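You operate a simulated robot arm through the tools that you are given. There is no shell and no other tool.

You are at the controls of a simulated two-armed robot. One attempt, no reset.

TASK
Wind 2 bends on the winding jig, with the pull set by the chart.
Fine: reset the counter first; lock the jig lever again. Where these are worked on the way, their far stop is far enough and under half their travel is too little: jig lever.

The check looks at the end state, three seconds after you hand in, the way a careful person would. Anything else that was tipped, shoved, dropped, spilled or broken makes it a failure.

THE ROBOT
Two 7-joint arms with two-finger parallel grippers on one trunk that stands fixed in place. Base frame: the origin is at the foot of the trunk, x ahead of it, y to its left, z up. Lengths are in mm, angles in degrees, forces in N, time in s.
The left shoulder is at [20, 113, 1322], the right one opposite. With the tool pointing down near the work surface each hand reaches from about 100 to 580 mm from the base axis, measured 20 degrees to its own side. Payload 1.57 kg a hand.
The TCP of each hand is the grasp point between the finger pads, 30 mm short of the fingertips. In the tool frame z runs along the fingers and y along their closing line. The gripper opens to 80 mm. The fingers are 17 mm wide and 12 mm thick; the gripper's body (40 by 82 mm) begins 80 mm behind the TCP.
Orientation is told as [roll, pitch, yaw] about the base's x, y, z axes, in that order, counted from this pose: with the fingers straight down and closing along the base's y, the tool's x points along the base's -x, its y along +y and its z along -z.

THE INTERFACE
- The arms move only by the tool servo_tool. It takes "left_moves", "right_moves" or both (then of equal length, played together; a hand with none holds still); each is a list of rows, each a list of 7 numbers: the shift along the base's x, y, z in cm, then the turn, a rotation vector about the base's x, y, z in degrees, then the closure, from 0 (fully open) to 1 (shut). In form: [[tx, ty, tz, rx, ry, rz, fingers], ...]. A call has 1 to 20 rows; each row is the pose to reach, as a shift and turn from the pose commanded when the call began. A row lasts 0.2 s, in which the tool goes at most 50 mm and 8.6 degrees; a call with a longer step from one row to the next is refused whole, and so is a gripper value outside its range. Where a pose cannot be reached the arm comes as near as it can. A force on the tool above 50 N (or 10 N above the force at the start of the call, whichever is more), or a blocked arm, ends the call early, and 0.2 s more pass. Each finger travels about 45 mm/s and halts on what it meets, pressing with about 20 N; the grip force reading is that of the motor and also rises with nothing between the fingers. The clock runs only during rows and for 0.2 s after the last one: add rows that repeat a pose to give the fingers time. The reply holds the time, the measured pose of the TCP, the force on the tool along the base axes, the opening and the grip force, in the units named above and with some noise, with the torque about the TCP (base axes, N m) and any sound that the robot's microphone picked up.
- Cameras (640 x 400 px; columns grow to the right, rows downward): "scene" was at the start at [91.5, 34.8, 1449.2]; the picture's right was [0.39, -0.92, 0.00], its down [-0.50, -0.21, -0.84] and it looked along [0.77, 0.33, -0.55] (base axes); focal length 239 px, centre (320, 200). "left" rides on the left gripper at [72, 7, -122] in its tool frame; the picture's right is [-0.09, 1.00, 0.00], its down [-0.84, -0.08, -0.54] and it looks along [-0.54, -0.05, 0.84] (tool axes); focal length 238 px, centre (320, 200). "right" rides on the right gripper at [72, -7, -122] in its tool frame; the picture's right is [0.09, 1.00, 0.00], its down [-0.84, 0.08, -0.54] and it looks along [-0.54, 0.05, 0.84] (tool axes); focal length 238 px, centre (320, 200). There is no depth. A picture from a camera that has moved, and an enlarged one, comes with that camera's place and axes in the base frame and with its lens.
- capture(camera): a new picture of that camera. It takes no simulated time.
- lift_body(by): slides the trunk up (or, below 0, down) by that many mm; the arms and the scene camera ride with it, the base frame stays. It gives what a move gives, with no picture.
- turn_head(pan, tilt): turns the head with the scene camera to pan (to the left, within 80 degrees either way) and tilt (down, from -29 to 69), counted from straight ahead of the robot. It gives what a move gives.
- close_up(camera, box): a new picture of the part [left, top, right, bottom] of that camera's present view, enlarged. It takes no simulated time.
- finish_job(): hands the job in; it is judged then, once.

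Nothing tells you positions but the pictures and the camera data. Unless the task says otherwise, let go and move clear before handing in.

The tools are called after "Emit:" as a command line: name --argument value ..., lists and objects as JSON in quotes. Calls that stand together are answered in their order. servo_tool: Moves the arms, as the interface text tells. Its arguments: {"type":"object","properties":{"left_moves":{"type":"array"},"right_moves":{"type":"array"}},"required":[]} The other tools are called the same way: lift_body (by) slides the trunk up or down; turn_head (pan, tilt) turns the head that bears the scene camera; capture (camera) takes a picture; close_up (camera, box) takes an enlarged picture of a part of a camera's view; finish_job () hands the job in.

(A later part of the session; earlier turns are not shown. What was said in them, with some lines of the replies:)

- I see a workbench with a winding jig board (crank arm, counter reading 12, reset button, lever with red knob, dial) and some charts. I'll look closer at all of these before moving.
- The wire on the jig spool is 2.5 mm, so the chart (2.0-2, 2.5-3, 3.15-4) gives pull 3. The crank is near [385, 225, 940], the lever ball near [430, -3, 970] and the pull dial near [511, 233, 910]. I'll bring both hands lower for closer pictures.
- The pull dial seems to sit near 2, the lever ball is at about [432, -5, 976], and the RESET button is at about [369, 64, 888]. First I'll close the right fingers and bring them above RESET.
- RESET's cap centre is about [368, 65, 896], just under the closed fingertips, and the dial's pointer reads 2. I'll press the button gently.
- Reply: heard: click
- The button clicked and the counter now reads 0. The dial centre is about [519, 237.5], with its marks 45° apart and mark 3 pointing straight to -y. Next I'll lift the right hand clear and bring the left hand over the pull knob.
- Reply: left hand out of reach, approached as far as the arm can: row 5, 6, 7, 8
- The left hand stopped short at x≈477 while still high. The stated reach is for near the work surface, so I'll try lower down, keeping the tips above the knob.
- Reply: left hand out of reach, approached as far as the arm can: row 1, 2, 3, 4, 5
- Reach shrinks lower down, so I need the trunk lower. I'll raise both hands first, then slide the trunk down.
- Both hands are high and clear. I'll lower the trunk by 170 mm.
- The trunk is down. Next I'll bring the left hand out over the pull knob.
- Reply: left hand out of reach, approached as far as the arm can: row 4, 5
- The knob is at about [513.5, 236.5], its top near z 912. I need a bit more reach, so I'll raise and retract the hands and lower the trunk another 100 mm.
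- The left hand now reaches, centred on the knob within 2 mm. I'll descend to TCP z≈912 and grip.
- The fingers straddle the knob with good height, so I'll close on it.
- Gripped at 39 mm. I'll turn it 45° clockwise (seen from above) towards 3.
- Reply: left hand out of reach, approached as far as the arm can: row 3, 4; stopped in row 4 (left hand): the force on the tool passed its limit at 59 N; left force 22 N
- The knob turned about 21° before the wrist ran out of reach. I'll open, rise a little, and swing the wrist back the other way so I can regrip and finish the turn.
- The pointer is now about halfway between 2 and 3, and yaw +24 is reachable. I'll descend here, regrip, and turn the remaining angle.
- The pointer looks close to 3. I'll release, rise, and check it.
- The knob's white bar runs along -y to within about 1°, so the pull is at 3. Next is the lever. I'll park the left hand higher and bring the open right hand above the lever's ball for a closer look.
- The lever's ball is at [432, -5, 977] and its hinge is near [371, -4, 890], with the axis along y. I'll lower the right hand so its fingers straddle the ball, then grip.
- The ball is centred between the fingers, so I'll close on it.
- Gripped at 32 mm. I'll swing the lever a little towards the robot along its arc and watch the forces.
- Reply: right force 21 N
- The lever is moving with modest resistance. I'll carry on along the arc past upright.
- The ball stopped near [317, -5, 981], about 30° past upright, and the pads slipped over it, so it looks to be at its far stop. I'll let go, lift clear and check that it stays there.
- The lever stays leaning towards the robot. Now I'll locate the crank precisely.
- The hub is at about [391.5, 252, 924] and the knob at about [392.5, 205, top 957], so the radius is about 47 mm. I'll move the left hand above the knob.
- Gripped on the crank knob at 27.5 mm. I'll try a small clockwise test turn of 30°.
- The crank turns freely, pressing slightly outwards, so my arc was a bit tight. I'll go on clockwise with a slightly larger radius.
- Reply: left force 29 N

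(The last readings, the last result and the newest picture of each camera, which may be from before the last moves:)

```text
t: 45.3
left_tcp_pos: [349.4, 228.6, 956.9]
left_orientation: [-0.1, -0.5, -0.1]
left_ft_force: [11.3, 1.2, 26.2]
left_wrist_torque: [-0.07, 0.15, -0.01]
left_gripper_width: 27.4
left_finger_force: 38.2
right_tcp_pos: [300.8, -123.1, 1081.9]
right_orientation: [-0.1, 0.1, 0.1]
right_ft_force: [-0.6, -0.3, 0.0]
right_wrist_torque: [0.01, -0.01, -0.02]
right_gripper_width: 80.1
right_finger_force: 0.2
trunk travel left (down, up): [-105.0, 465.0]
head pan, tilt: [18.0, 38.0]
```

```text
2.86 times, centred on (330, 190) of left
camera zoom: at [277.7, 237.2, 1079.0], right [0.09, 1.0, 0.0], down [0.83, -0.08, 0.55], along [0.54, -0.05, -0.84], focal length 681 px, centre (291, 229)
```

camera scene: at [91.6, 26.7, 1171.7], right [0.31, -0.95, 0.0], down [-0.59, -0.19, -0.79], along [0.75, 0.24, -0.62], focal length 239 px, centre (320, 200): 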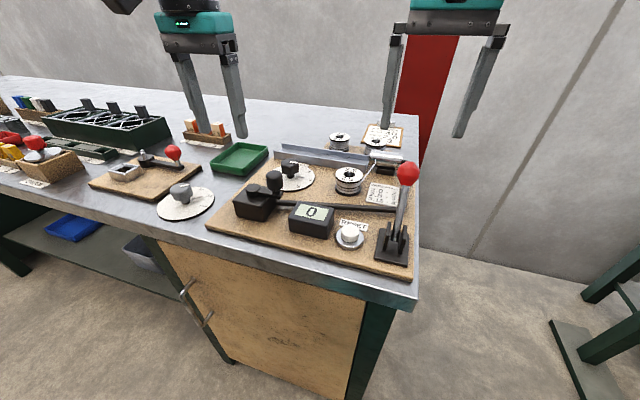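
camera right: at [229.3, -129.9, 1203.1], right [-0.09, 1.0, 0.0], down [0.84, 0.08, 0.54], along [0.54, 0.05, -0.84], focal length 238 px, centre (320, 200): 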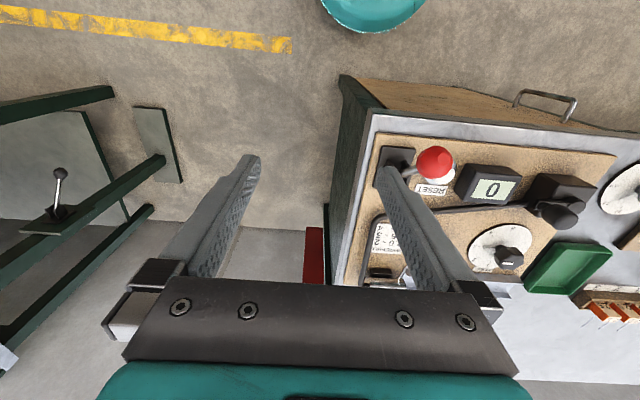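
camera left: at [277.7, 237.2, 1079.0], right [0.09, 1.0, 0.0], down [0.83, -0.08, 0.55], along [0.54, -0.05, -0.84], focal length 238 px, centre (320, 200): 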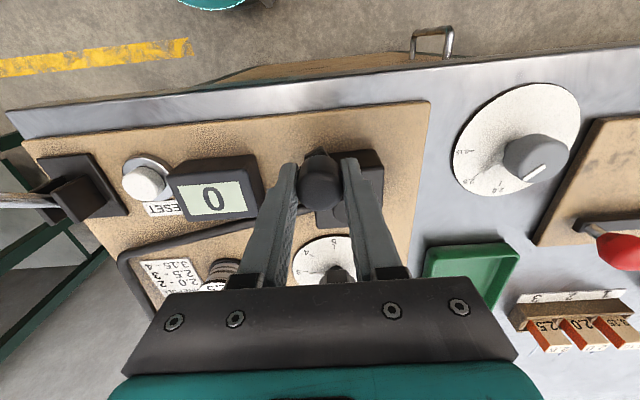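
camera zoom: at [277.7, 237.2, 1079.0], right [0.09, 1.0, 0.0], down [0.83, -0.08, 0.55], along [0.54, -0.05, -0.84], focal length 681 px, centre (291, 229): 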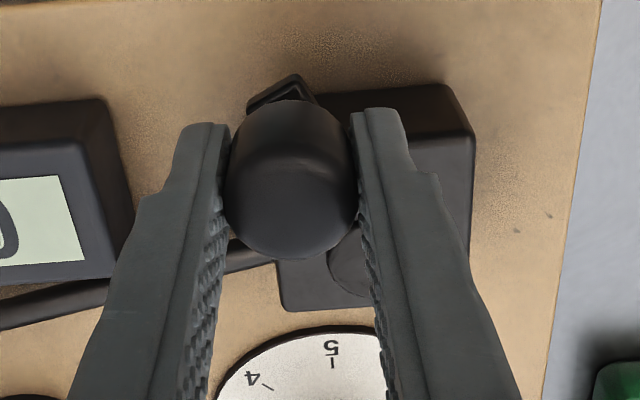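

There's 26 N of upward force, so a tip is probably rubbing the crank arm. I'll rise 4 mm and check.

Emit:
servo_tool --left_moves '[[0, 0, 0.2, 0, 0, 0, 0.75], [0, 0, 0.4, 0, 0, 0, 0.75], [0, 0, 0.4, 0, 0, 0, 0.75]]'

```text
t: 46.1
left_tcp_pos: [349.4, 232.9, 956.6]
left_orientation: [-0.3, 0.5, 0.0]
left_ft_force: [14.0, 1.4, -21.4]
left_wrist_torque: [0.07, -1.1, 0.03]
left_gripper_width: 27.5
left_finger_force: 37.7
right_tcp_pos: [303.6, -122.2, 1081.6]
right_orientation: [-0.1, 0.1, 0.0]
right_ft_force: [-0.6, 0.3, 0.5]
right_wrist_torque: [0.02, -0.02, 0.01]
right_gripper_width: 79.8
right_finger_force: 0.0
trunk travel left (down, up): [-105.0, 465.0]
head pan, tilt: [18.0, 38.0]
```

The z force is only the stiff grip (21 N down now), so about 2 mm lower is neutral. I'll carry on clockwise around the circle, centre about [390.5, 252] and radius 47.

Emit:
servo_tool --left_moves '[[-0.11, 0.81, -0.18, 0, 0, 0, 0.75], [-0.32, 1.6, -0.18, 0, 0, 0, 0.75], [-0.39, 2.42, -0.18, 0, 0, 0, 0.75], [-0.32, 3.24, -0.18, 0, 0, 0, 0.75], [-0.11, 4.03, -0.18, 0, 0, 0, 0.75], [0.24, 4.77, -0.18, 0, 0, 0, 0.75]]'

Emit:
close_up --camera "scene" --box '[210, 120, 340, 250]'

```text
t: 47.5
left_tcp_pos: [354.0, 276.9, 957.8]
left_orientation: [-0.3, 0.1, 0.0]
left_ft_force: [13.9, -15.0, -33.5]
left_wrist_torque: [-0.17, -0.24, 0.01]
left_gripper_width: 27.4
left_finger_force: 37.9
right_tcp_pos: [304.1, -122.9, 1080.5]
right_orientation: [0.0, 0.2, 0.1]
right_ft_force: [-0.5, 0.3, 0.5]
right_wrist_torque: [0.03, 0.03, -0.03]
right_gripper_width: 80.0
right_finger_force: 0.0
trunk travel left (down, up): [-105.0, 465.0]
head pan, tilt: [18.0, 38.0]
```

```text
3.08 times, centred on (275, 185) of scene
camera zoom: at [94.8, 26.4, 1171.2], right [0.31, -0.95, 0.0], down [-0.59, -0.19, -0.79], along [0.75, 0.24, -0.62], focal length 735 px, centre (458, 246)
```

zoom: 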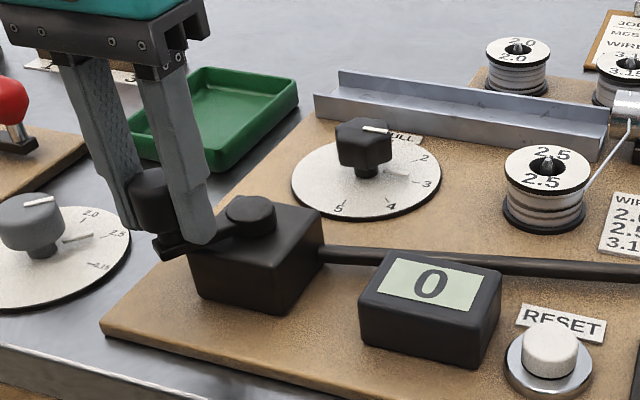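

The crank follows well. Fitting the points gives a hub at [391.4, 250.7] and radius 45.8, so I'll refine the path, lower z slightly, and continue.

Emit:
servo_tool --left_moves '[[0.66, 0.51, -0.25, 0, 0, 0, 0.75], [1.28, 1.02, -0.25, 0, 0, 0, 0.75], [1.97, 1.42, -0.25, 0, 0, 0, 0.75], [2.72, 1.69, -0.25, 0, 0, 0, 0.75], [3.51, 1.83, -0.25, 0, 0, 0, 0.75], [4.31, 1.83, -0.25, 0, 0, 0, 0.75]]'

Emit:
close_up --camera "scene" --box '[210, 120, 340, 250]'

```text
t: 48.9
left_tcp_pos: [393.1, 296.5, 957.6]
left_orientation: [0.0, -0.4, 0.0]
left_ft_force: [-1.5, 4.4, 26.3]
left_wrist_torque: [0.15, 0.87, -0.03]
left_gripper_width: 27.5
left_finger_force: 38.3
right_tcp_pos: [300.3, -122.8, 1082.0]
right_orientation: [0.0, -0.1, 0.0]
right_ft_force: [0.1, 0.3, -0.4]
right_wrist_torque: [-0.01, 0.03, 0.01]
right_gripper_width: 80.0
right_finger_force: 0.1
trunk travel left (down, up): [-105.0, 465.0]
head pan, tilt: [18.0, 38.0]
```

```text
3.08 times, centred on (275, 185) of scene
camera zoom: at [90.1, 26.2, 1172.1], right [0.31, -0.95, 0.0], down [-0.58, -0.19, -0.79], along [0.75, 0.24, -0.61], focal length 735 px, centre (458, 246)
```

zoom: 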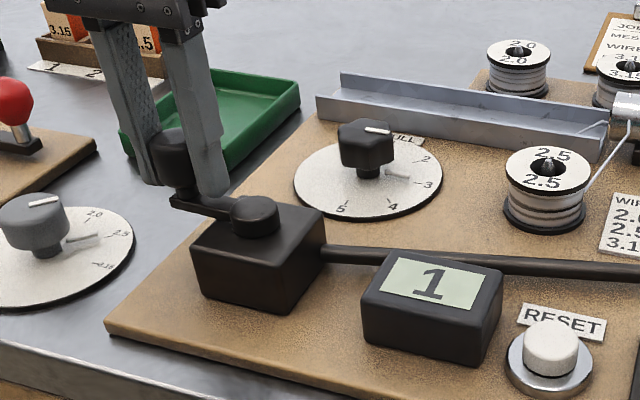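

The counter went to 1 after about half a turn, so one bend looks like 180°. I'll look at the wire before carrying on.

Emit:
close_up --camera "scene" --box '[310, 130, 420, 200]'

```text
5.71 times, centred on (365, 165) of scene
camera zoom: at [90.1, 26.2, 1172.1], right [0.31, -0.95, 0.0], down [-0.58, -0.19, -0.79], along [0.75, 0.24, -0.61], focal length 1365 px, centre (63, 400)
```

zoom: 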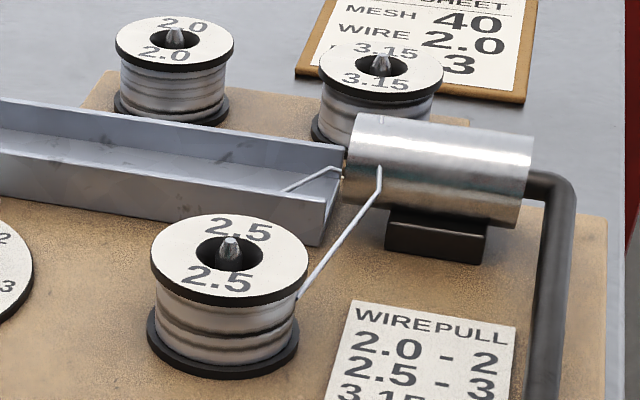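

The wire shows one bend, so each half turn makes one bend and two half turns are needed. I'll continue, raising z slightly to stay neutral.

Emit:
servo_tool --left_moves '[[0.79, -0.14, 0.2, 0, 0, 0, 0.75], [1.54, -0.41, 0.2, 0, 0, 0, 0.75], [2.23, -0.81, 0.2, 0, 0, 0, 0.75], [2.85, -1.32, 0.2, 0, 0, 0, 0.75], [3.36, -1.94, 0.2, 0, 0, 0, 0.75], [3.76, -2.63, 0.2, 0, 0, 0, 0.75], [4.03, -3.38, 0.2, 0, 0, 0, 0.75]]'

Emit:
close_up --camera "scene" --box '[210, 120, 340, 250]'

```text
t: 50.5
left_tcp_pos: [435.9, 261.8, 956.2]
left_orientation: [-0.3, 0.1, 0.0]
left_ft_force: [6.3, 3.2, 6.2]
left_wrist_torque: [0.39, 0.73, -0.01]
left_gripper_width: 27.6
left_finger_force: 38.1
right_tcp_pos: [302.6, -123.3, 1081.8]
right_orientation: [-0.1, 0.0, 0.1]
right_ft_force: [0.3, 0.3, -0.1]
right_wrist_torque: [-0.02, 0.02, 0.0]
right_gripper_width: 79.8
right_finger_force: 0.0
trunk travel left (down, up): [-105.0, 465.0]
head pan, tilt: [18.0, 38.0]
```

```text
3.08 times, centred on (275, 185) of scene
camera zoom: at [92.0, 26.9, 1171.7], right [0.31, -0.95, 0.0], down [-0.59, -0.19, -0.79], along [0.75, 0.24, -0.62], focal length 735 px, centre (458, 246)
```

zoom: 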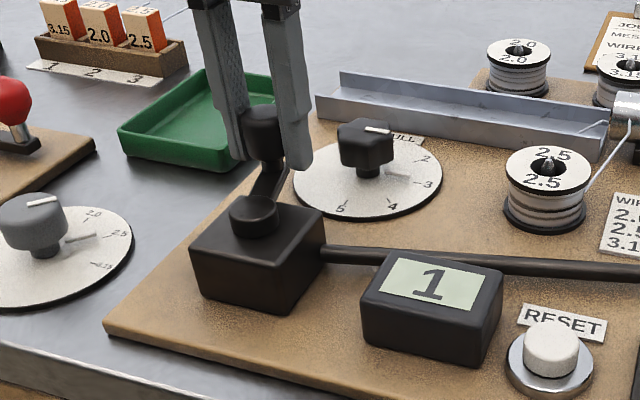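

Emit:
servo_tool --left_moves '[[0.14, -0.79, 0, 0, 0, 0, 0.75], [0.14, -1.59, 0, 0, 0, 0, 0.75], [0, -2.38, 0, 0, 0, 0, 0.75], [-0.27, -3.13, 0, 0, 0, 0, 0.75], [-0.67, -3.82, 0, 0, 0, 0, 0.75], [-1.18, -4.44, 0, 0, 0, 0, 0.75], [-1.8, -4.95, 0, 0, 0, 0, 0.75], [-2.49, -5.35, 0, 0, 0, 0, 0.75]]'

Emit:
close_up --camera "scene" --box '[210, 120, 340, 250]'

```text
t: 52.3
left_tcp_pos: [408.5, 208.5, 958.6]
left_orientation: [-0.2, 0.1, -0.1]
left_ft_force: [5.6, -9.5, 5.0]
left_wrist_torque: [-0.25, -0.73, 0.0]
left_gripper_width: 27.4
left_finger_force: 37.9
right_tcp_pos: [301.8, -122.7, 1081.6]
right_orientation: [0.1, 0.0, 0.1]
right_ft_force: [-0.3, -0.3, -0.8]
right_wrist_torque: [-0.06, 0.0, 0.03]
right_gripper_width: 79.8
right_finger_force: 0.1
trunk travel left (down, up): [-105.0, 465.0]
head pan, tilt: [18.0, 38.0]
```

```text
3.08 times, centred on (275, 185) of scene
camera zoom: at [91.8, 25.6, 1171.8], right [0.31, -0.95, 0.0], down [-0.59, -0.19, -0.79], along [0.75, 0.24, -0.62], focal length 735 px, centre (458, 246)
```

zoom: 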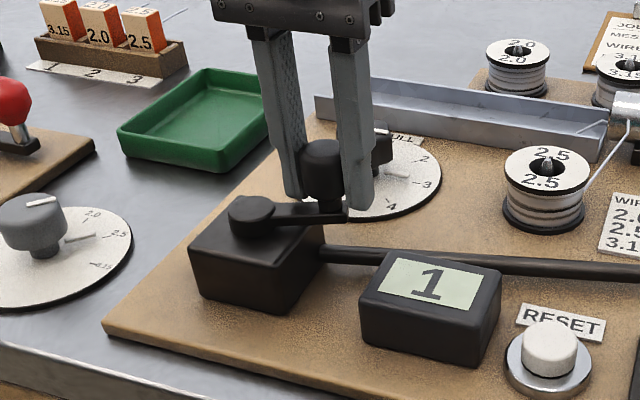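

Emit:
servo_tool --left_moves '[[-0.37, -0.16, 0, 0, 0, 0, 0.75], [-0.75, -0.27, 0, 0, 0, 0, 0.75], [-1.15, -0.35, 0, 0, 0, 0, 0.75], [-1.54, -0.41, 0, 0, 0, 0, 0.75], [-1.54, -0.41, 0, 0, 0, 0, 0.75]]'

Emit:
close_up --camera "scene" --box '[210, 120, 340, 250]'

```text
t: 53.5
left_tcp_pos: [393.6, 203.9, 958.9]
left_orientation: [0.0, 0.2, -0.1]
left_ft_force: [4.1, -5.2, -3.1]
left_wrist_torque: [-0.04, -0.84, -0.03]
left_gripper_width: 27.2
left_finger_force: 37.4
right_tcp_pos: [302.0, -122.7, 1082.1]
right_orientation: [-0.1, 0.0, 0.1]
right_ft_force: [-0.8, -0.9, 0.6]
right_wrist_torque: [0.01, -0.02, 0.0]
right_gripper_width: 79.9
right_finger_force: 0.0
trunk travel left (down, up): [-105.0, 465.0]
head pan, tilt: [18.0, 38.0]
```

```text
3.08 times, centred on (275, 185) of scene
camera zoom: at [92.1, 26.4, 1171.6], right [0.31, -0.95, 0.0], down [-0.59, -0.19, -0.79], along [0.75, 0.24, -0.62], focal length 735 px, centre (458, 246)
```

zoom: 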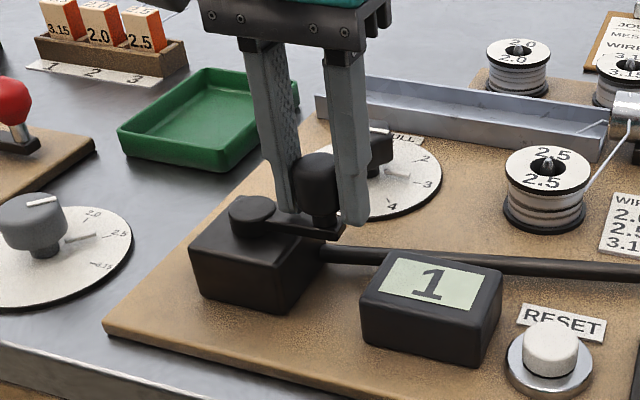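

Emit:
servo_tool --left_moves '[[-0.3, -0.02, 0, 0, 0, 0, 0.75], [-0.6, -0.02, 0, 0, 0, 0, 0.75], [-0.6, -0.02, 0, 0, 0, 0, 0.75]]'

Emit:
close_up --camera "scene" --box '[210, 120, 340, 250]'

```text
t: 54.3
left_tcp_pos: [387.8, 205.1, 957.7]
left_orientation: [-0.1, 0.2, 0.1]
left_ft_force: [3.5, -5.4, -11.7]
left_wrist_torque: [-0.01, -0.72, 0.01]
left_gripper_width: 27.5
left_finger_force: 37.9
right_tcp_pos: [301.7, -122.4, 1081.3]
right_orientation: [0.0, 0.0, 0.0]
right_ft_force: [0.3, -0.1, -0.3]
right_wrist_torque: [0.0, 0.01, -0.01]
right_gripper_width: 80.0
right_finger_force: 0.0
trunk travel left (down, up): [-105.0, 465.0]
head pan, tilt: [18.0, 38.0]
```

```text
3.08 times, centred on (275, 185) of scene
camera zoom: at [92.5, 26.4, 1171.6], right [0.31, -0.95, 0.0], down [-0.59, -0.19, -0.79], along [0.75, 0.24, -0.62], focal length 735 px, centre (458, 246)
```

zoom: 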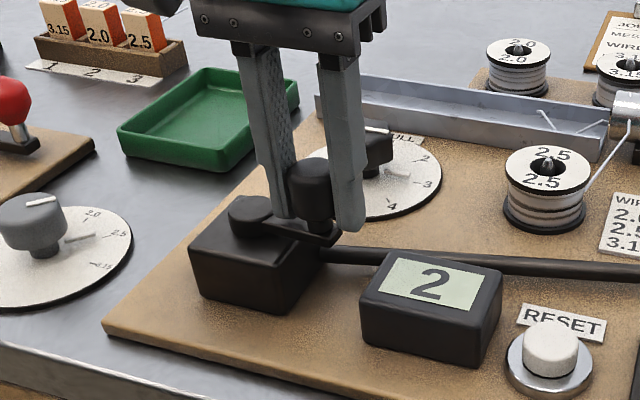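

The counter reads 2 and a second bend is on the wire. I'll let go of the crank and lift straight up, then check it.

Emit:
servo_tool --left_moves '[[0, 0, 0, 0, 0, 0, 0.6], [0, 0, 0, 0, 0, 0, 0.45], [0, 0, 0, 0, 0, 0, 0.45], [0, 0, 2, 0, 0, 0, 0.45], [0, 0, 5, 0, 0, 0, 0.45], [0, 0, 9, 0, 0, 0, 0.45], [-2, 4, 12, 0, 0, 0, 0.45], [-4, 8, 12, 0, 0, 0, 0.45], [-4, 8, 12, 0, 0, 0, 0.45]]'

Emit:
capture --camera "scene"

Emit:
close_up --camera "scene" --box '[220, 130, 440, 270]'

```text
refused: row 7 steps farther than a row can; nothing moved
```

```text
taken
camera scene: at [92.5, 26.4, 1171.6], right [0.31, -0.95, 0.0], down [-0.59, -0.19, -0.79], along [0.75, 0.24, -0.62], focal length 239 px, centre (320, 200)
```

scene: 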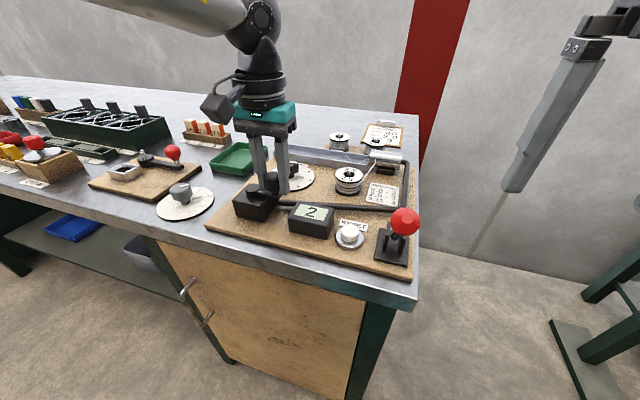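

```text
2.86 times, centred on (330, 200) of scene
camera zoom: at [92.5, 26.4, 1171.6], right [0.31, -0.95, 0.0], down [-0.59, -0.19, -0.79], along [0.75, 0.24, -0.62], focal length 682 px, centre (291, 200)
```

zoom: 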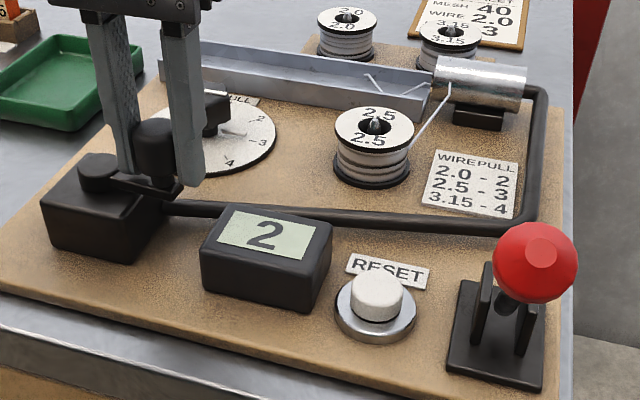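

That call was refused because one row's step was too long, and nothing moved. I'll release again with smaller steps.

Emit:
servo_tool --left_moves '[[0, 0, 0, 0, 0, 0, 0.6], [0, 0, 0, 0, 0, 0, 0.45], [0, 0, 0, 0, 0, 0, 0.45], [0, 0, 2, 0, 0, 0, 0.45], [0, 0, 5, 0, 0, 0, 0.45], [0, 0, 9, 0, 0, 0, 0.45], [-1, 2, 12, 0, 0, 0, 0.45], [-3, 5, 12, 0, 0, 0, 0.45], [-4, 8, 12, 0, 0, 0, 0.45], [-4, 8, 12, 0, 0, 0, 0.45]]'

Emit:
close_up --camera "scene" --box '[220, 130, 440, 270]'

```text
t: 56.5
left_tcp_pos: [347.0, 284.4, 1080.6]
left_orientation: [-0.1, 0.1, -0.1]
left_ft_force: [-0.3, -0.2, -0.7]
left_wrist_torque: [0.0, -0.03, 0.03]
left_gripper_width: 44.1
left_finger_force: 0.1
right_tcp_pos: [301.0, -121.8, 1081.6]
right_orientation: [-0.1, 0.0, 0.1]
right_ft_force: [1.1, -0.7, 1.0]
right_wrist_torque: [-0.03, 0.0, 0.02]
right_gripper_width: 79.8
right_finger_force: 0.0
trunk travel left (down, up): [-105.0, 465.0]
head pan, tilt: [18.0, 38.0]
```

```text
2.86 times, centred on (330, 200) of scene
camera zoom: at [91.6, 26.9, 1171.7], right [0.31, -0.95, 0.0], down [-0.59, -0.19, -0.79], along [0.75, 0.24, -0.62], focal length 682 px, centre (291, 200)
```

zoom: 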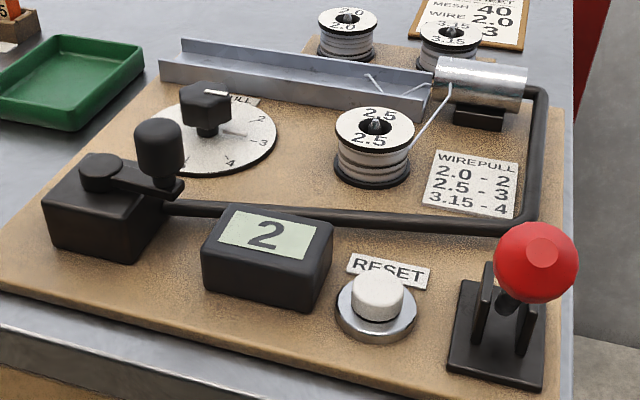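

The counter still reads 2 with the crank free. Now I'll take the right hand back over the lever's ball to lock the lever again.

Emit:
servo_tool --right_moves '[[0.5, 4, 0, 0, 0, 0, 0.1], [1, 8, 0, 0, 0, 0, 0.2], [1.5, 11.7, 0, 0, 0, 0, 0.3], [1.5, 11.7, -3, 0, 0, 0, 0.3], [1.5, 11.7, -4, 0, 0, 0, 0.3], [1.5, 11.7, -4, 0, 0, 0, 0.3]]'

Emit:
capture --camera "right"

Emit:
close_up --camera "scene" --box '[340, 130, 460, 280]'

```text
t: 57.9
left_tcp_pos: [346.9, 284.5, 1079.9]
left_orientation: [-0.2, 0.1, 0.0]
left_ft_force: [0.4, 0.4, 0.3]
left_wrist_torque: [0.0, 0.01, -0.02]
left_gripper_width: 43.9
left_finger_force: 0.1
right_tcp_pos: [317.0, -8.0, 1041.4]
right_orientation: [0.0, 0.0, 0.1]
right_ft_force: [0.3, -0.4, 1.4]
right_wrist_torque: [-0.02, -0.02, 0.03]
right_gripper_width: 56.1
right_finger_force: 0.0
trunk travel left (down, up): [-105.0, 465.0]
head pan, tilt: [18.0, 38.0]
```

```text
taken
camera right: at [245.1, -15.6, 1162.4], right [-0.09, 1.0, 0.0], down [0.84, 0.08, 0.54], along [0.54, 0.05, -0.84], focal length 238 px, centre (320, 200)
```

right: 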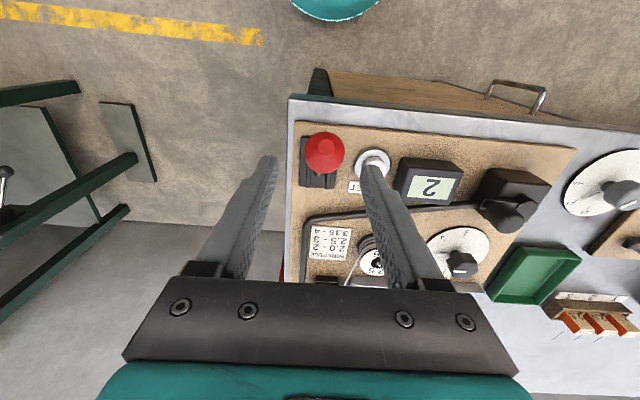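

```text
2.67 times, centred on (400, 205) of scene
camera zoom: at [91.5, 27.0, 1171.7], right [0.31, -0.95, 0.0], down [-0.59, -0.19, -0.79], along [0.75, 0.24, -0.62], focal length 637 px, centre (107, 187)
```

zoom: 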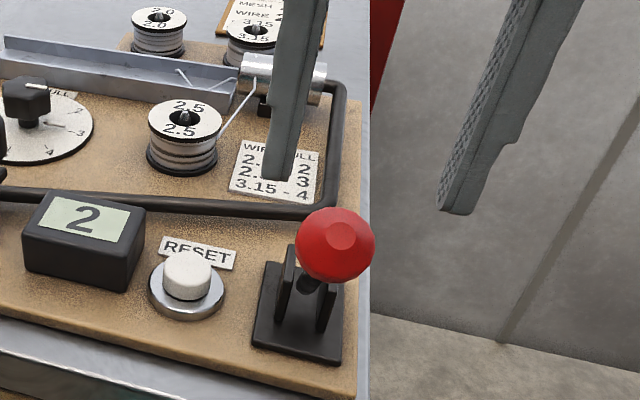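

Emit:
servo_tool --right_moves '[[0.1, 0.25, -2, 0, 0, 0, 0.3], [0.1, 0.25, -4, 0, 0, 0, 0.3], [0.1, 0.25, -6, 0, 0, 0, 0.3], [0.1, 0.25, -6, 0, 0, 0, 0.45], [0.1, 0.25, -6, 0, 0, 0, 0.6], [0.1, 0.25, -6, 0, 0, 0, 0.75], [0.1, 0.25, -6, 0, 0, 0, 0.75]]'

Emit:
capture --camera "right"

```text
t: 59.5
left_tcp_pos: [348.0, 284.2, 1079.3]
left_orientation: [-0.3, 0.1, 0.1]
left_ft_force: [0.5, -0.2, 0.5]
left_wrist_torque: [-0.03, -0.01, -0.01]
left_gripper_width: 44.0
left_finger_force: 0.1
right_tcp_pos: [319.3, -5.0, 979.1]
right_orientation: [-0.1, 0.0, 0.0]
right_ft_force: [-0.3, 1.3, -2.8]
right_wrist_torque: [0.07, -0.1, -0.02]
right_gripper_width: 32.6
right_finger_force: 30.3
trunk travel left (down, up): [-105.0, 465.0]
head pan, tilt: [18.0, 38.0]
```

```text
taken
camera right: at [246.9, -12.0, 1100.8], right [-0.09, 1.0, 0.0], down [0.84, 0.08, 0.54], along [0.54, 0.05, -0.84], focal length 238 px, centre (320, 200)
```

right: 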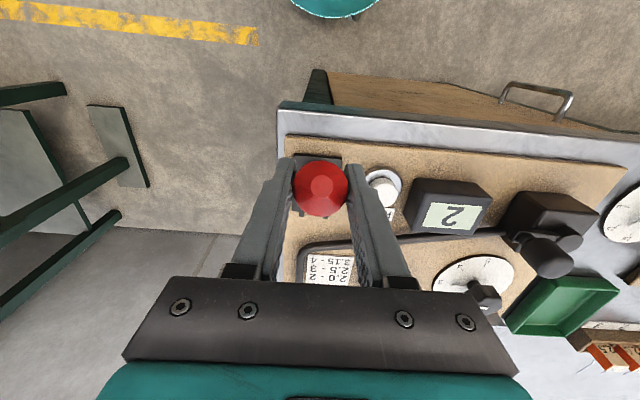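

The ball is well gripped. A fit gives the hinge at [373, 900] and a radius of 97, so I'll swing the lever forward along that arc.

Emit:
servo_tool --right_moves '[[0.6, 0, 0.41, 0, 0, 0, 0.75], [1.36, 0, 0.8, 0, 0, 0, 0.75], [1.9, 0, 1.03, 0, 0, 0, 0.75], [2.46, 0, 1.23, 0, 0, 0, 0.75], [3.0, 0, 1.4, 0, 0, 0, 0.75], [3.61, 0, 1.53, 0, 0, 0, 0.75], [4.2, 0, 1.62, 0, 0, 0, 0.75], [4.78, 0, 1.69, 0, 0, 0, 0.75], [5.4, 0, 1.71, 0, 0, 0, 0.75], [5.97, 0, 1.7, 0, 0, 0, 0.75], [6.6, 0, 1.64, 0, 0, 0, 0.75], [7.15, 0, 1.56, 0, 0, 0, 0.75]]'

Emit:
close_up --camera "scene" --box '[340, 130, 460, 280]'

```text
t: 62.1
left_tcp_pos: [345.5, 284.9, 1080.8]
left_orientation: [-0.2, 0.1, 0.0]
left_ft_force: [-0.1, 0.3, 0.0]
left_wrist_torque: [0.0, 0.0, 0.0]
left_gripper_width: 44.0
left_finger_force: 0.1
right_tcp_pos: [387.7, -4.0, 998.4]
right_orientation: [0.0, 0.0, 0.2]
right_ft_force: [-10.6, 7.4, 10.6]
right_wrist_torque: [0.09, 1.21, -0.04]
right_gripper_width: 32.2
right_finger_force: 40.5
trunk travel left (down, up): [-105.0, 465.0]
head pan, tilt: [18.0, 38.0]
```

```text
2.67 times, centred on (400, 205) of scene
camera zoom: at [89.9, 27.6, 1171.9], right [0.31, -0.95, 0.0], down [-0.58, -0.19, -0.79], along [0.75, 0.24, -0.61], focal length 637 px, centre (107, 187)
```

zoom: 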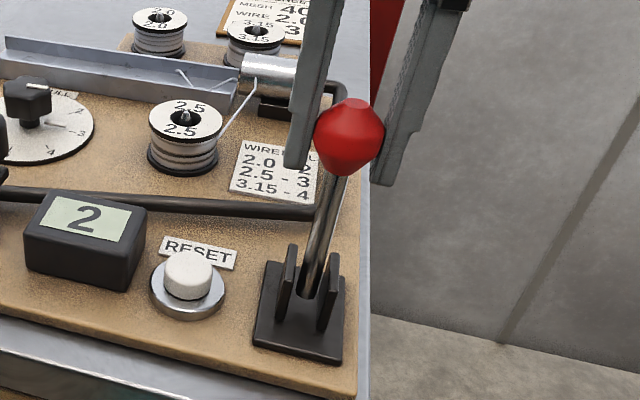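

Emit:
servo_tool --right_moves '[[0.6, 0, -0.05, 0, 0, 0, 0.75], [1.15, 0, -0.17, 0, 0, 0, 0.75], [1.7, 0, -0.37, 0, 0, 0, 0.75], [2.26, 0, -0.59, 0, 0, 0, 0.75], [2.7, 0, -0.8, 0, 0, 0, 0.75], [3.17, 0, -1.05, 0, 0, 0, 0.75], [3.55, 0, -1.28, 0, 0, 0, 0.75], [3.88, 0, -1.5, 0, 0, 0, 0.75], [4.2, 0, -1.75, 0, 0, 0, 0.75], [4.2, 0, -1.75, 0, 0, 0, 0.75]]'

Emit:
close_up --camera "scene" --box '[340, 130, 460, 280]'

Emit:
capture --camera "right"

```text
t: 64.3
left_tcp_pos: [348.5, 285.7, 1079.0]
left_orientation: [-0.3, 0.2, 0.0]
left_ft_force: [0.0, -0.1, 0.3]
left_wrist_torque: [0.0, 0.0, 0.01]
left_gripper_width: 44.2
left_finger_force: 0.0
right_tcp_pos: [431.1, -6.0, 977.9]
right_orientation: [-0.2, 0.4, 0.1]
right_ft_force: [0.3, 13.7, -4.2]
right_wrist_torque: [-0.05, 0.15, -0.1]
right_gripper_width: 32.6
right_finger_force: 24.2
trunk travel left (down, up): [-105.0, 465.0]
head pan, tilt: [18.0, 38.0]
```

```text
2.67 times, centred on (400, 205) of scene
camera zoom: at [91.8, 28.4, 1171.5], right [0.31, -0.95, 0.0], down [-0.59, -0.19, -0.79], along [0.75, 0.24, -0.62], focal length 637 px, centre (107, 187)
```

zoom: 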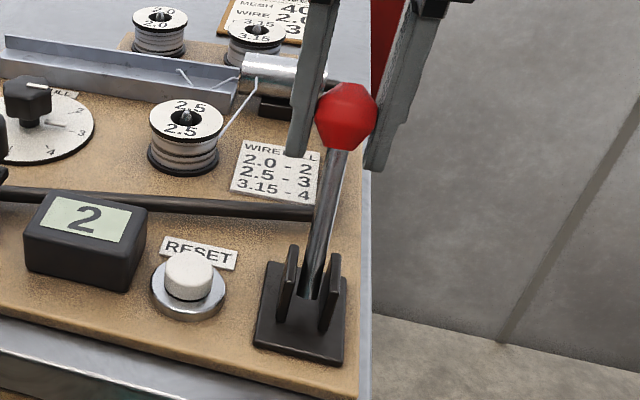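

```text
taken
camera right: at [360.0, -11.9, 1098.8], right [-0.09, 1.0, 0.0], down [0.84, 0.08, 0.54], along [0.54, 0.05, -0.84], focal length 238 px, centre (320, 200)
```

right: 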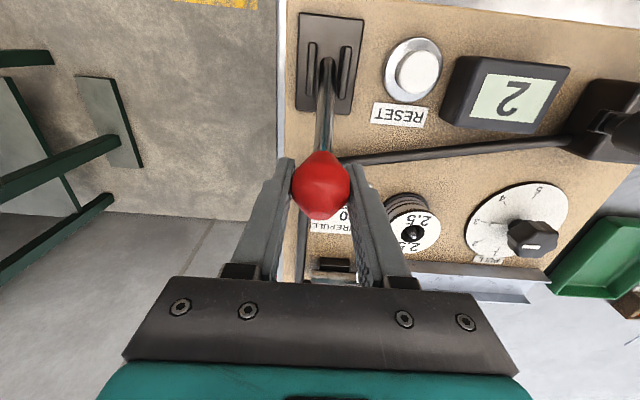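

The ball is back at about [431, -6, 977], its original place. I'll press a few millimetres further to seat it against the stop.

Emit:
servo_tool --right_moves '[[0.2, 0, -0.15, 0, 0, 0, 0.75], [0.4, 0, -0.32, 0, 0, 0, 0.75], [0.5, 0, -0.4, 0, 0, 0, 0.75], [0.5, 0, -0.4, 0, 0, 0, 0.75]]'

Emit:
capture --camera "right"

```text
t: 65.3
left_tcp_pos: [346.5, 286.2, 1079.7]
left_orientation: [-0.2, 0.1, 0.0]
left_ft_force: [-0.8, 0.4, 0.6]
left_wrist_torque: [0.01, -0.03, 0.02]
left_gripper_width: 44.0
left_finger_force: 0.0
right_tcp_pos: [436.6, -4.8, 974.4]
right_orientation: [-0.1, 0.2, 0.1]
right_ft_force: [-10.0, 10.7, -1.0]
right_wrist_torque: [-0.05, 1.11, -0.05]
right_gripper_width: 32.5
right_finger_force: 40.8
trunk travel left (down, up): [-105.0, 465.0]
head pan, tilt: [18.0, 38.0]
```

```text
taken
camera right: at [364.6, -12.1, 1096.4], right [-0.09, 1.0, 0.0], down [0.84, 0.08, 0.54], along [0.54, 0.05, -0.84], focal length 238 px, centre (320, 200)
```

right: 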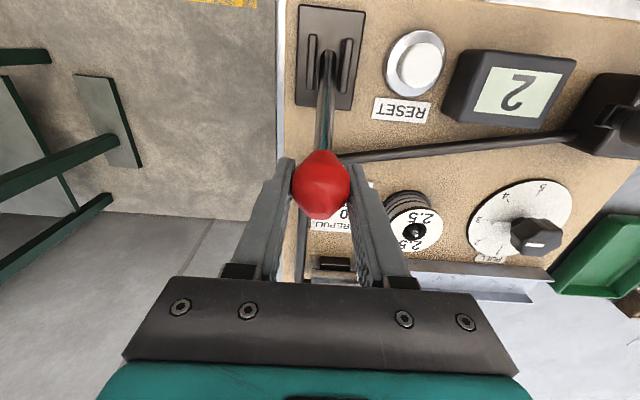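

It moved another few millimetres with ordinary friction, so I'll keep pressing to find the stop.

Emit:
servo_tool --right_moves '[[0.2, 0, -0.17, 0, 0, 0, 0.75], [0.4, 0, -0.34, 0, 0, 0, 0.75], [0.6, 0, -0.52, 0, 0, 0, 0.75], [0.6, 0, -0.52, 0, 0, 0, 0.75]]'

Emit:
capture --camera "right"

```text
t: 66.3
left_tcp_pos: [343.4, 283.7, 1081.5]
left_orientation: [-0.2, -0.2, 0.0]
left_ft_force: [-0.2, -0.1, -0.1]
left_wrist_torque: [0.0, -0.01, 0.0]
left_gripper_width: 43.9
left_finger_force: 0.1
right_tcp_pos: [438.9, -5.4, 973.5]
right_orientation: [0.1, 0.0, 0.3]
right_ft_force: [-26.2, -2.9, 31.4]
right_wrist_torque: [-0.21, 0.83, 0.16]
right_gripper_width: 32.5
right_finger_force: 40.5
trunk travel left (down, up): [-105.0, 465.0]
head pan, tilt: [18.0, 38.0]
```

```text
taken
camera right: at [366.0, -12.7, 1095.1], right [-0.1, 1.0, 0.0], down [0.84, 0.08, 0.54], along [0.54, 0.05, -0.84], focal length 238 px, centre (320, 200)
```

right: 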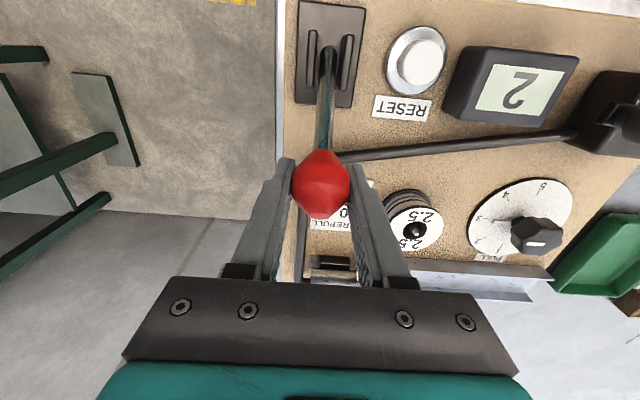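

The force rose to 26 and 31 N, so the lever is firmly at its stop. I'll open, lift clear, and check everything.

Emit:
servo_tool --right_moves '[[0, 0, 0, 0, 0, 0, 0.6], [0, 0, 0, 0, 0, 0, 0.4], [0, 0, 0, 0, 0, 0, 0.2], [0, 0, 0, 0, 0, 0, 0.1], [0, 0, 3, 0, 0, 0, 0.1], [0, 0, 7, 0, 0, 0, 0.1], [0, 0, 11, 0, 0, 0, 0.1], [-1, -4, 12, 0, 0, 0, 0.1], [-3, -8, 12, 0, 0, 0, 0.1], [-6, -12, 12, 0, 0, 0, 0.1], [-6, -12, 12, 0, 0, 0, 0.1]]'

Emit:
capture --camera "scene"

Emit:
close_up --camera "scene" --box '[220, 130, 440, 270]'

Emit:
close_up --camera "scene" --box '[290, 160, 320, 190]'

Emit:
capture --camera "left"

Emit:
capture --camera "right"

```text
t: 68.7
left_tcp_pos: [346.4, 284.1, 1079.2]
left_orientation: [-0.2, 0.0, 0.0]
left_ft_force: [0.1, -1.2, 0.7]
left_wrist_torque: [0.01, -0.01, -0.03]
left_gripper_width: 44.0
left_finger_force: 0.1
right_tcp_pos: [380.8, -126.5, 1088.2]
right_orientation: [-0.2, 0.0, 0.0]
right_ft_force: [-0.6, -0.1, 0.2]
right_wrist_torque: [0.04, -0.03, -0.02]
right_gripper_width: 71.9
right_finger_force: 0.1
trunk travel left (down, up): [-105.0, 465.0]
head pan, tilt: [18.0, 38.0]
```

```text
taken
camera scene: at [91.5, 26.5, 1171.7], right [0.31, -0.95, 0.0], down [-0.59, -0.19, -0.79], along [0.75, 0.24, -0.62], focal length 239 px, centre (320, 200)
```

scene: 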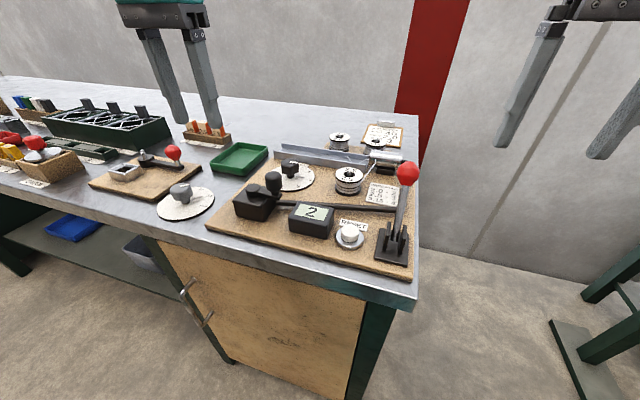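

```text
2.86 times, centred on (330, 200) of scene
camera zoom: at [91.5, 26.5, 1171.7], right [0.31, -0.95, 0.0], down [-0.59, -0.19, -0.79], along [0.75, 0.24, -0.62], focal length 682 px, centre (291, 200)
```

zoom: 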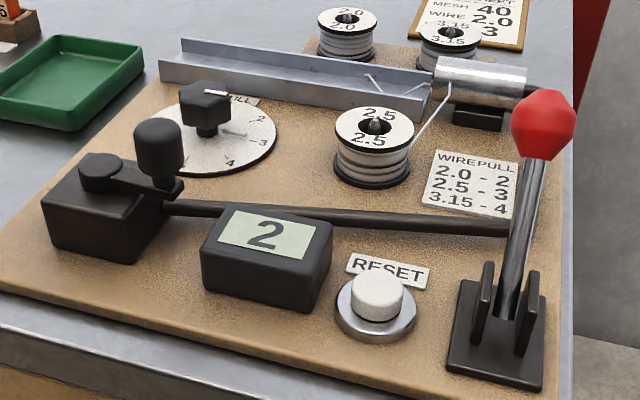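

```text
13.33 times, centred on (305, 175) of scene
camera zoom: at [91.5, 26.5, 1171.7], right [0.31, -0.95, 0.0], down [-0.59, -0.19, -0.79], along [0.75, 0.24, -0.62], focal length 3184 px, centre (520, 533)
```

zoom: 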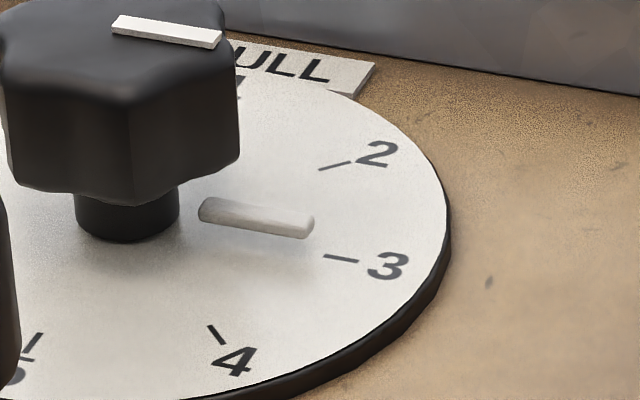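

```text
taken
camera left: at [276.2, 291.2, 1202.1], right [0.09, 1.0, 0.0], down [0.84, -0.08, 0.54], along [0.54, -0.05, -0.84], focal length 238 px, centre (320, 200)
```

left: 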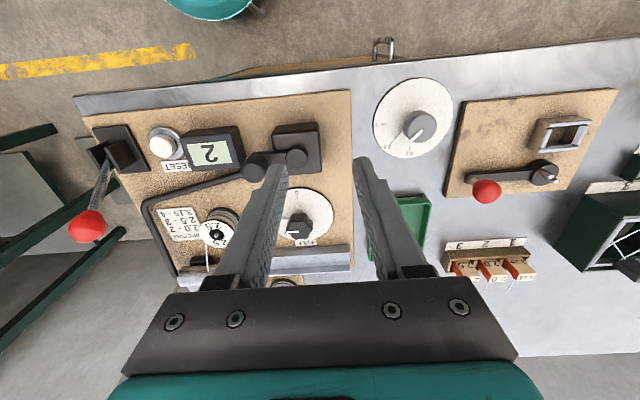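

```text
taken
camera right: at [308.2, -133.2, 1209.2], right [-0.09, 1.0, 0.0], down [0.84, 0.08, 0.54], along [0.54, 0.05, -0.84], focal length 238 px, centre (320, 200)
```

right: 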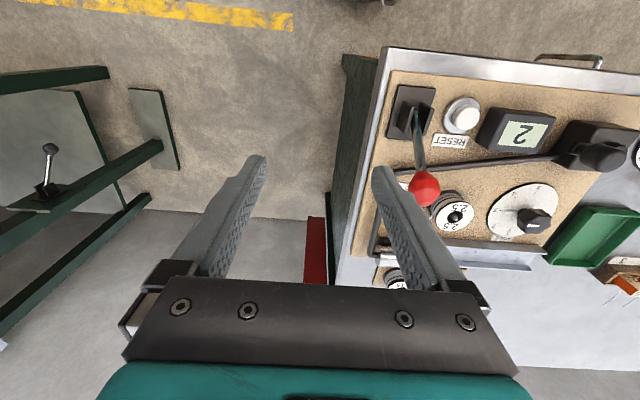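

The counter reads 2, the wire shows two bends, and the pull pointer lines up with mark 3. The lever is back at its original locked stop and both hands are clear, so I'm handing in.

Emit:
finish_job

```text
The job is handed in.
```

I wound 2 bends on the jig with the pull at 3, and I've handed the job in. I saw nothing knocked, moved or spilled in the last pictures.

- **Counter:** I reset it from 12 to 0 before anything else. It read 2 at hand-in, and two bends are visible on the wire. Each half turn of the crank makes one bend.
- **Pull:** The jig carries the 2.5 spool, and the chart gives 3 for that wire, so I turned the dial from 2 to 3. The pointer lines up with mark 3.
- **Job sheet:** It shows wire 2.0 and 3 bends, which differs from your task. I followed your 2 bends and the wire actually on the jig, and did not change the spool.
- **Jig lever:** I moved it until it would go no further, wound the bends, then pressed it back firmly to its starting stop. I took that starting position to be locked, since you asked for it to be locked again.

I lowered the trunk 270 mm so the left arm could reach the dial, and left it there.
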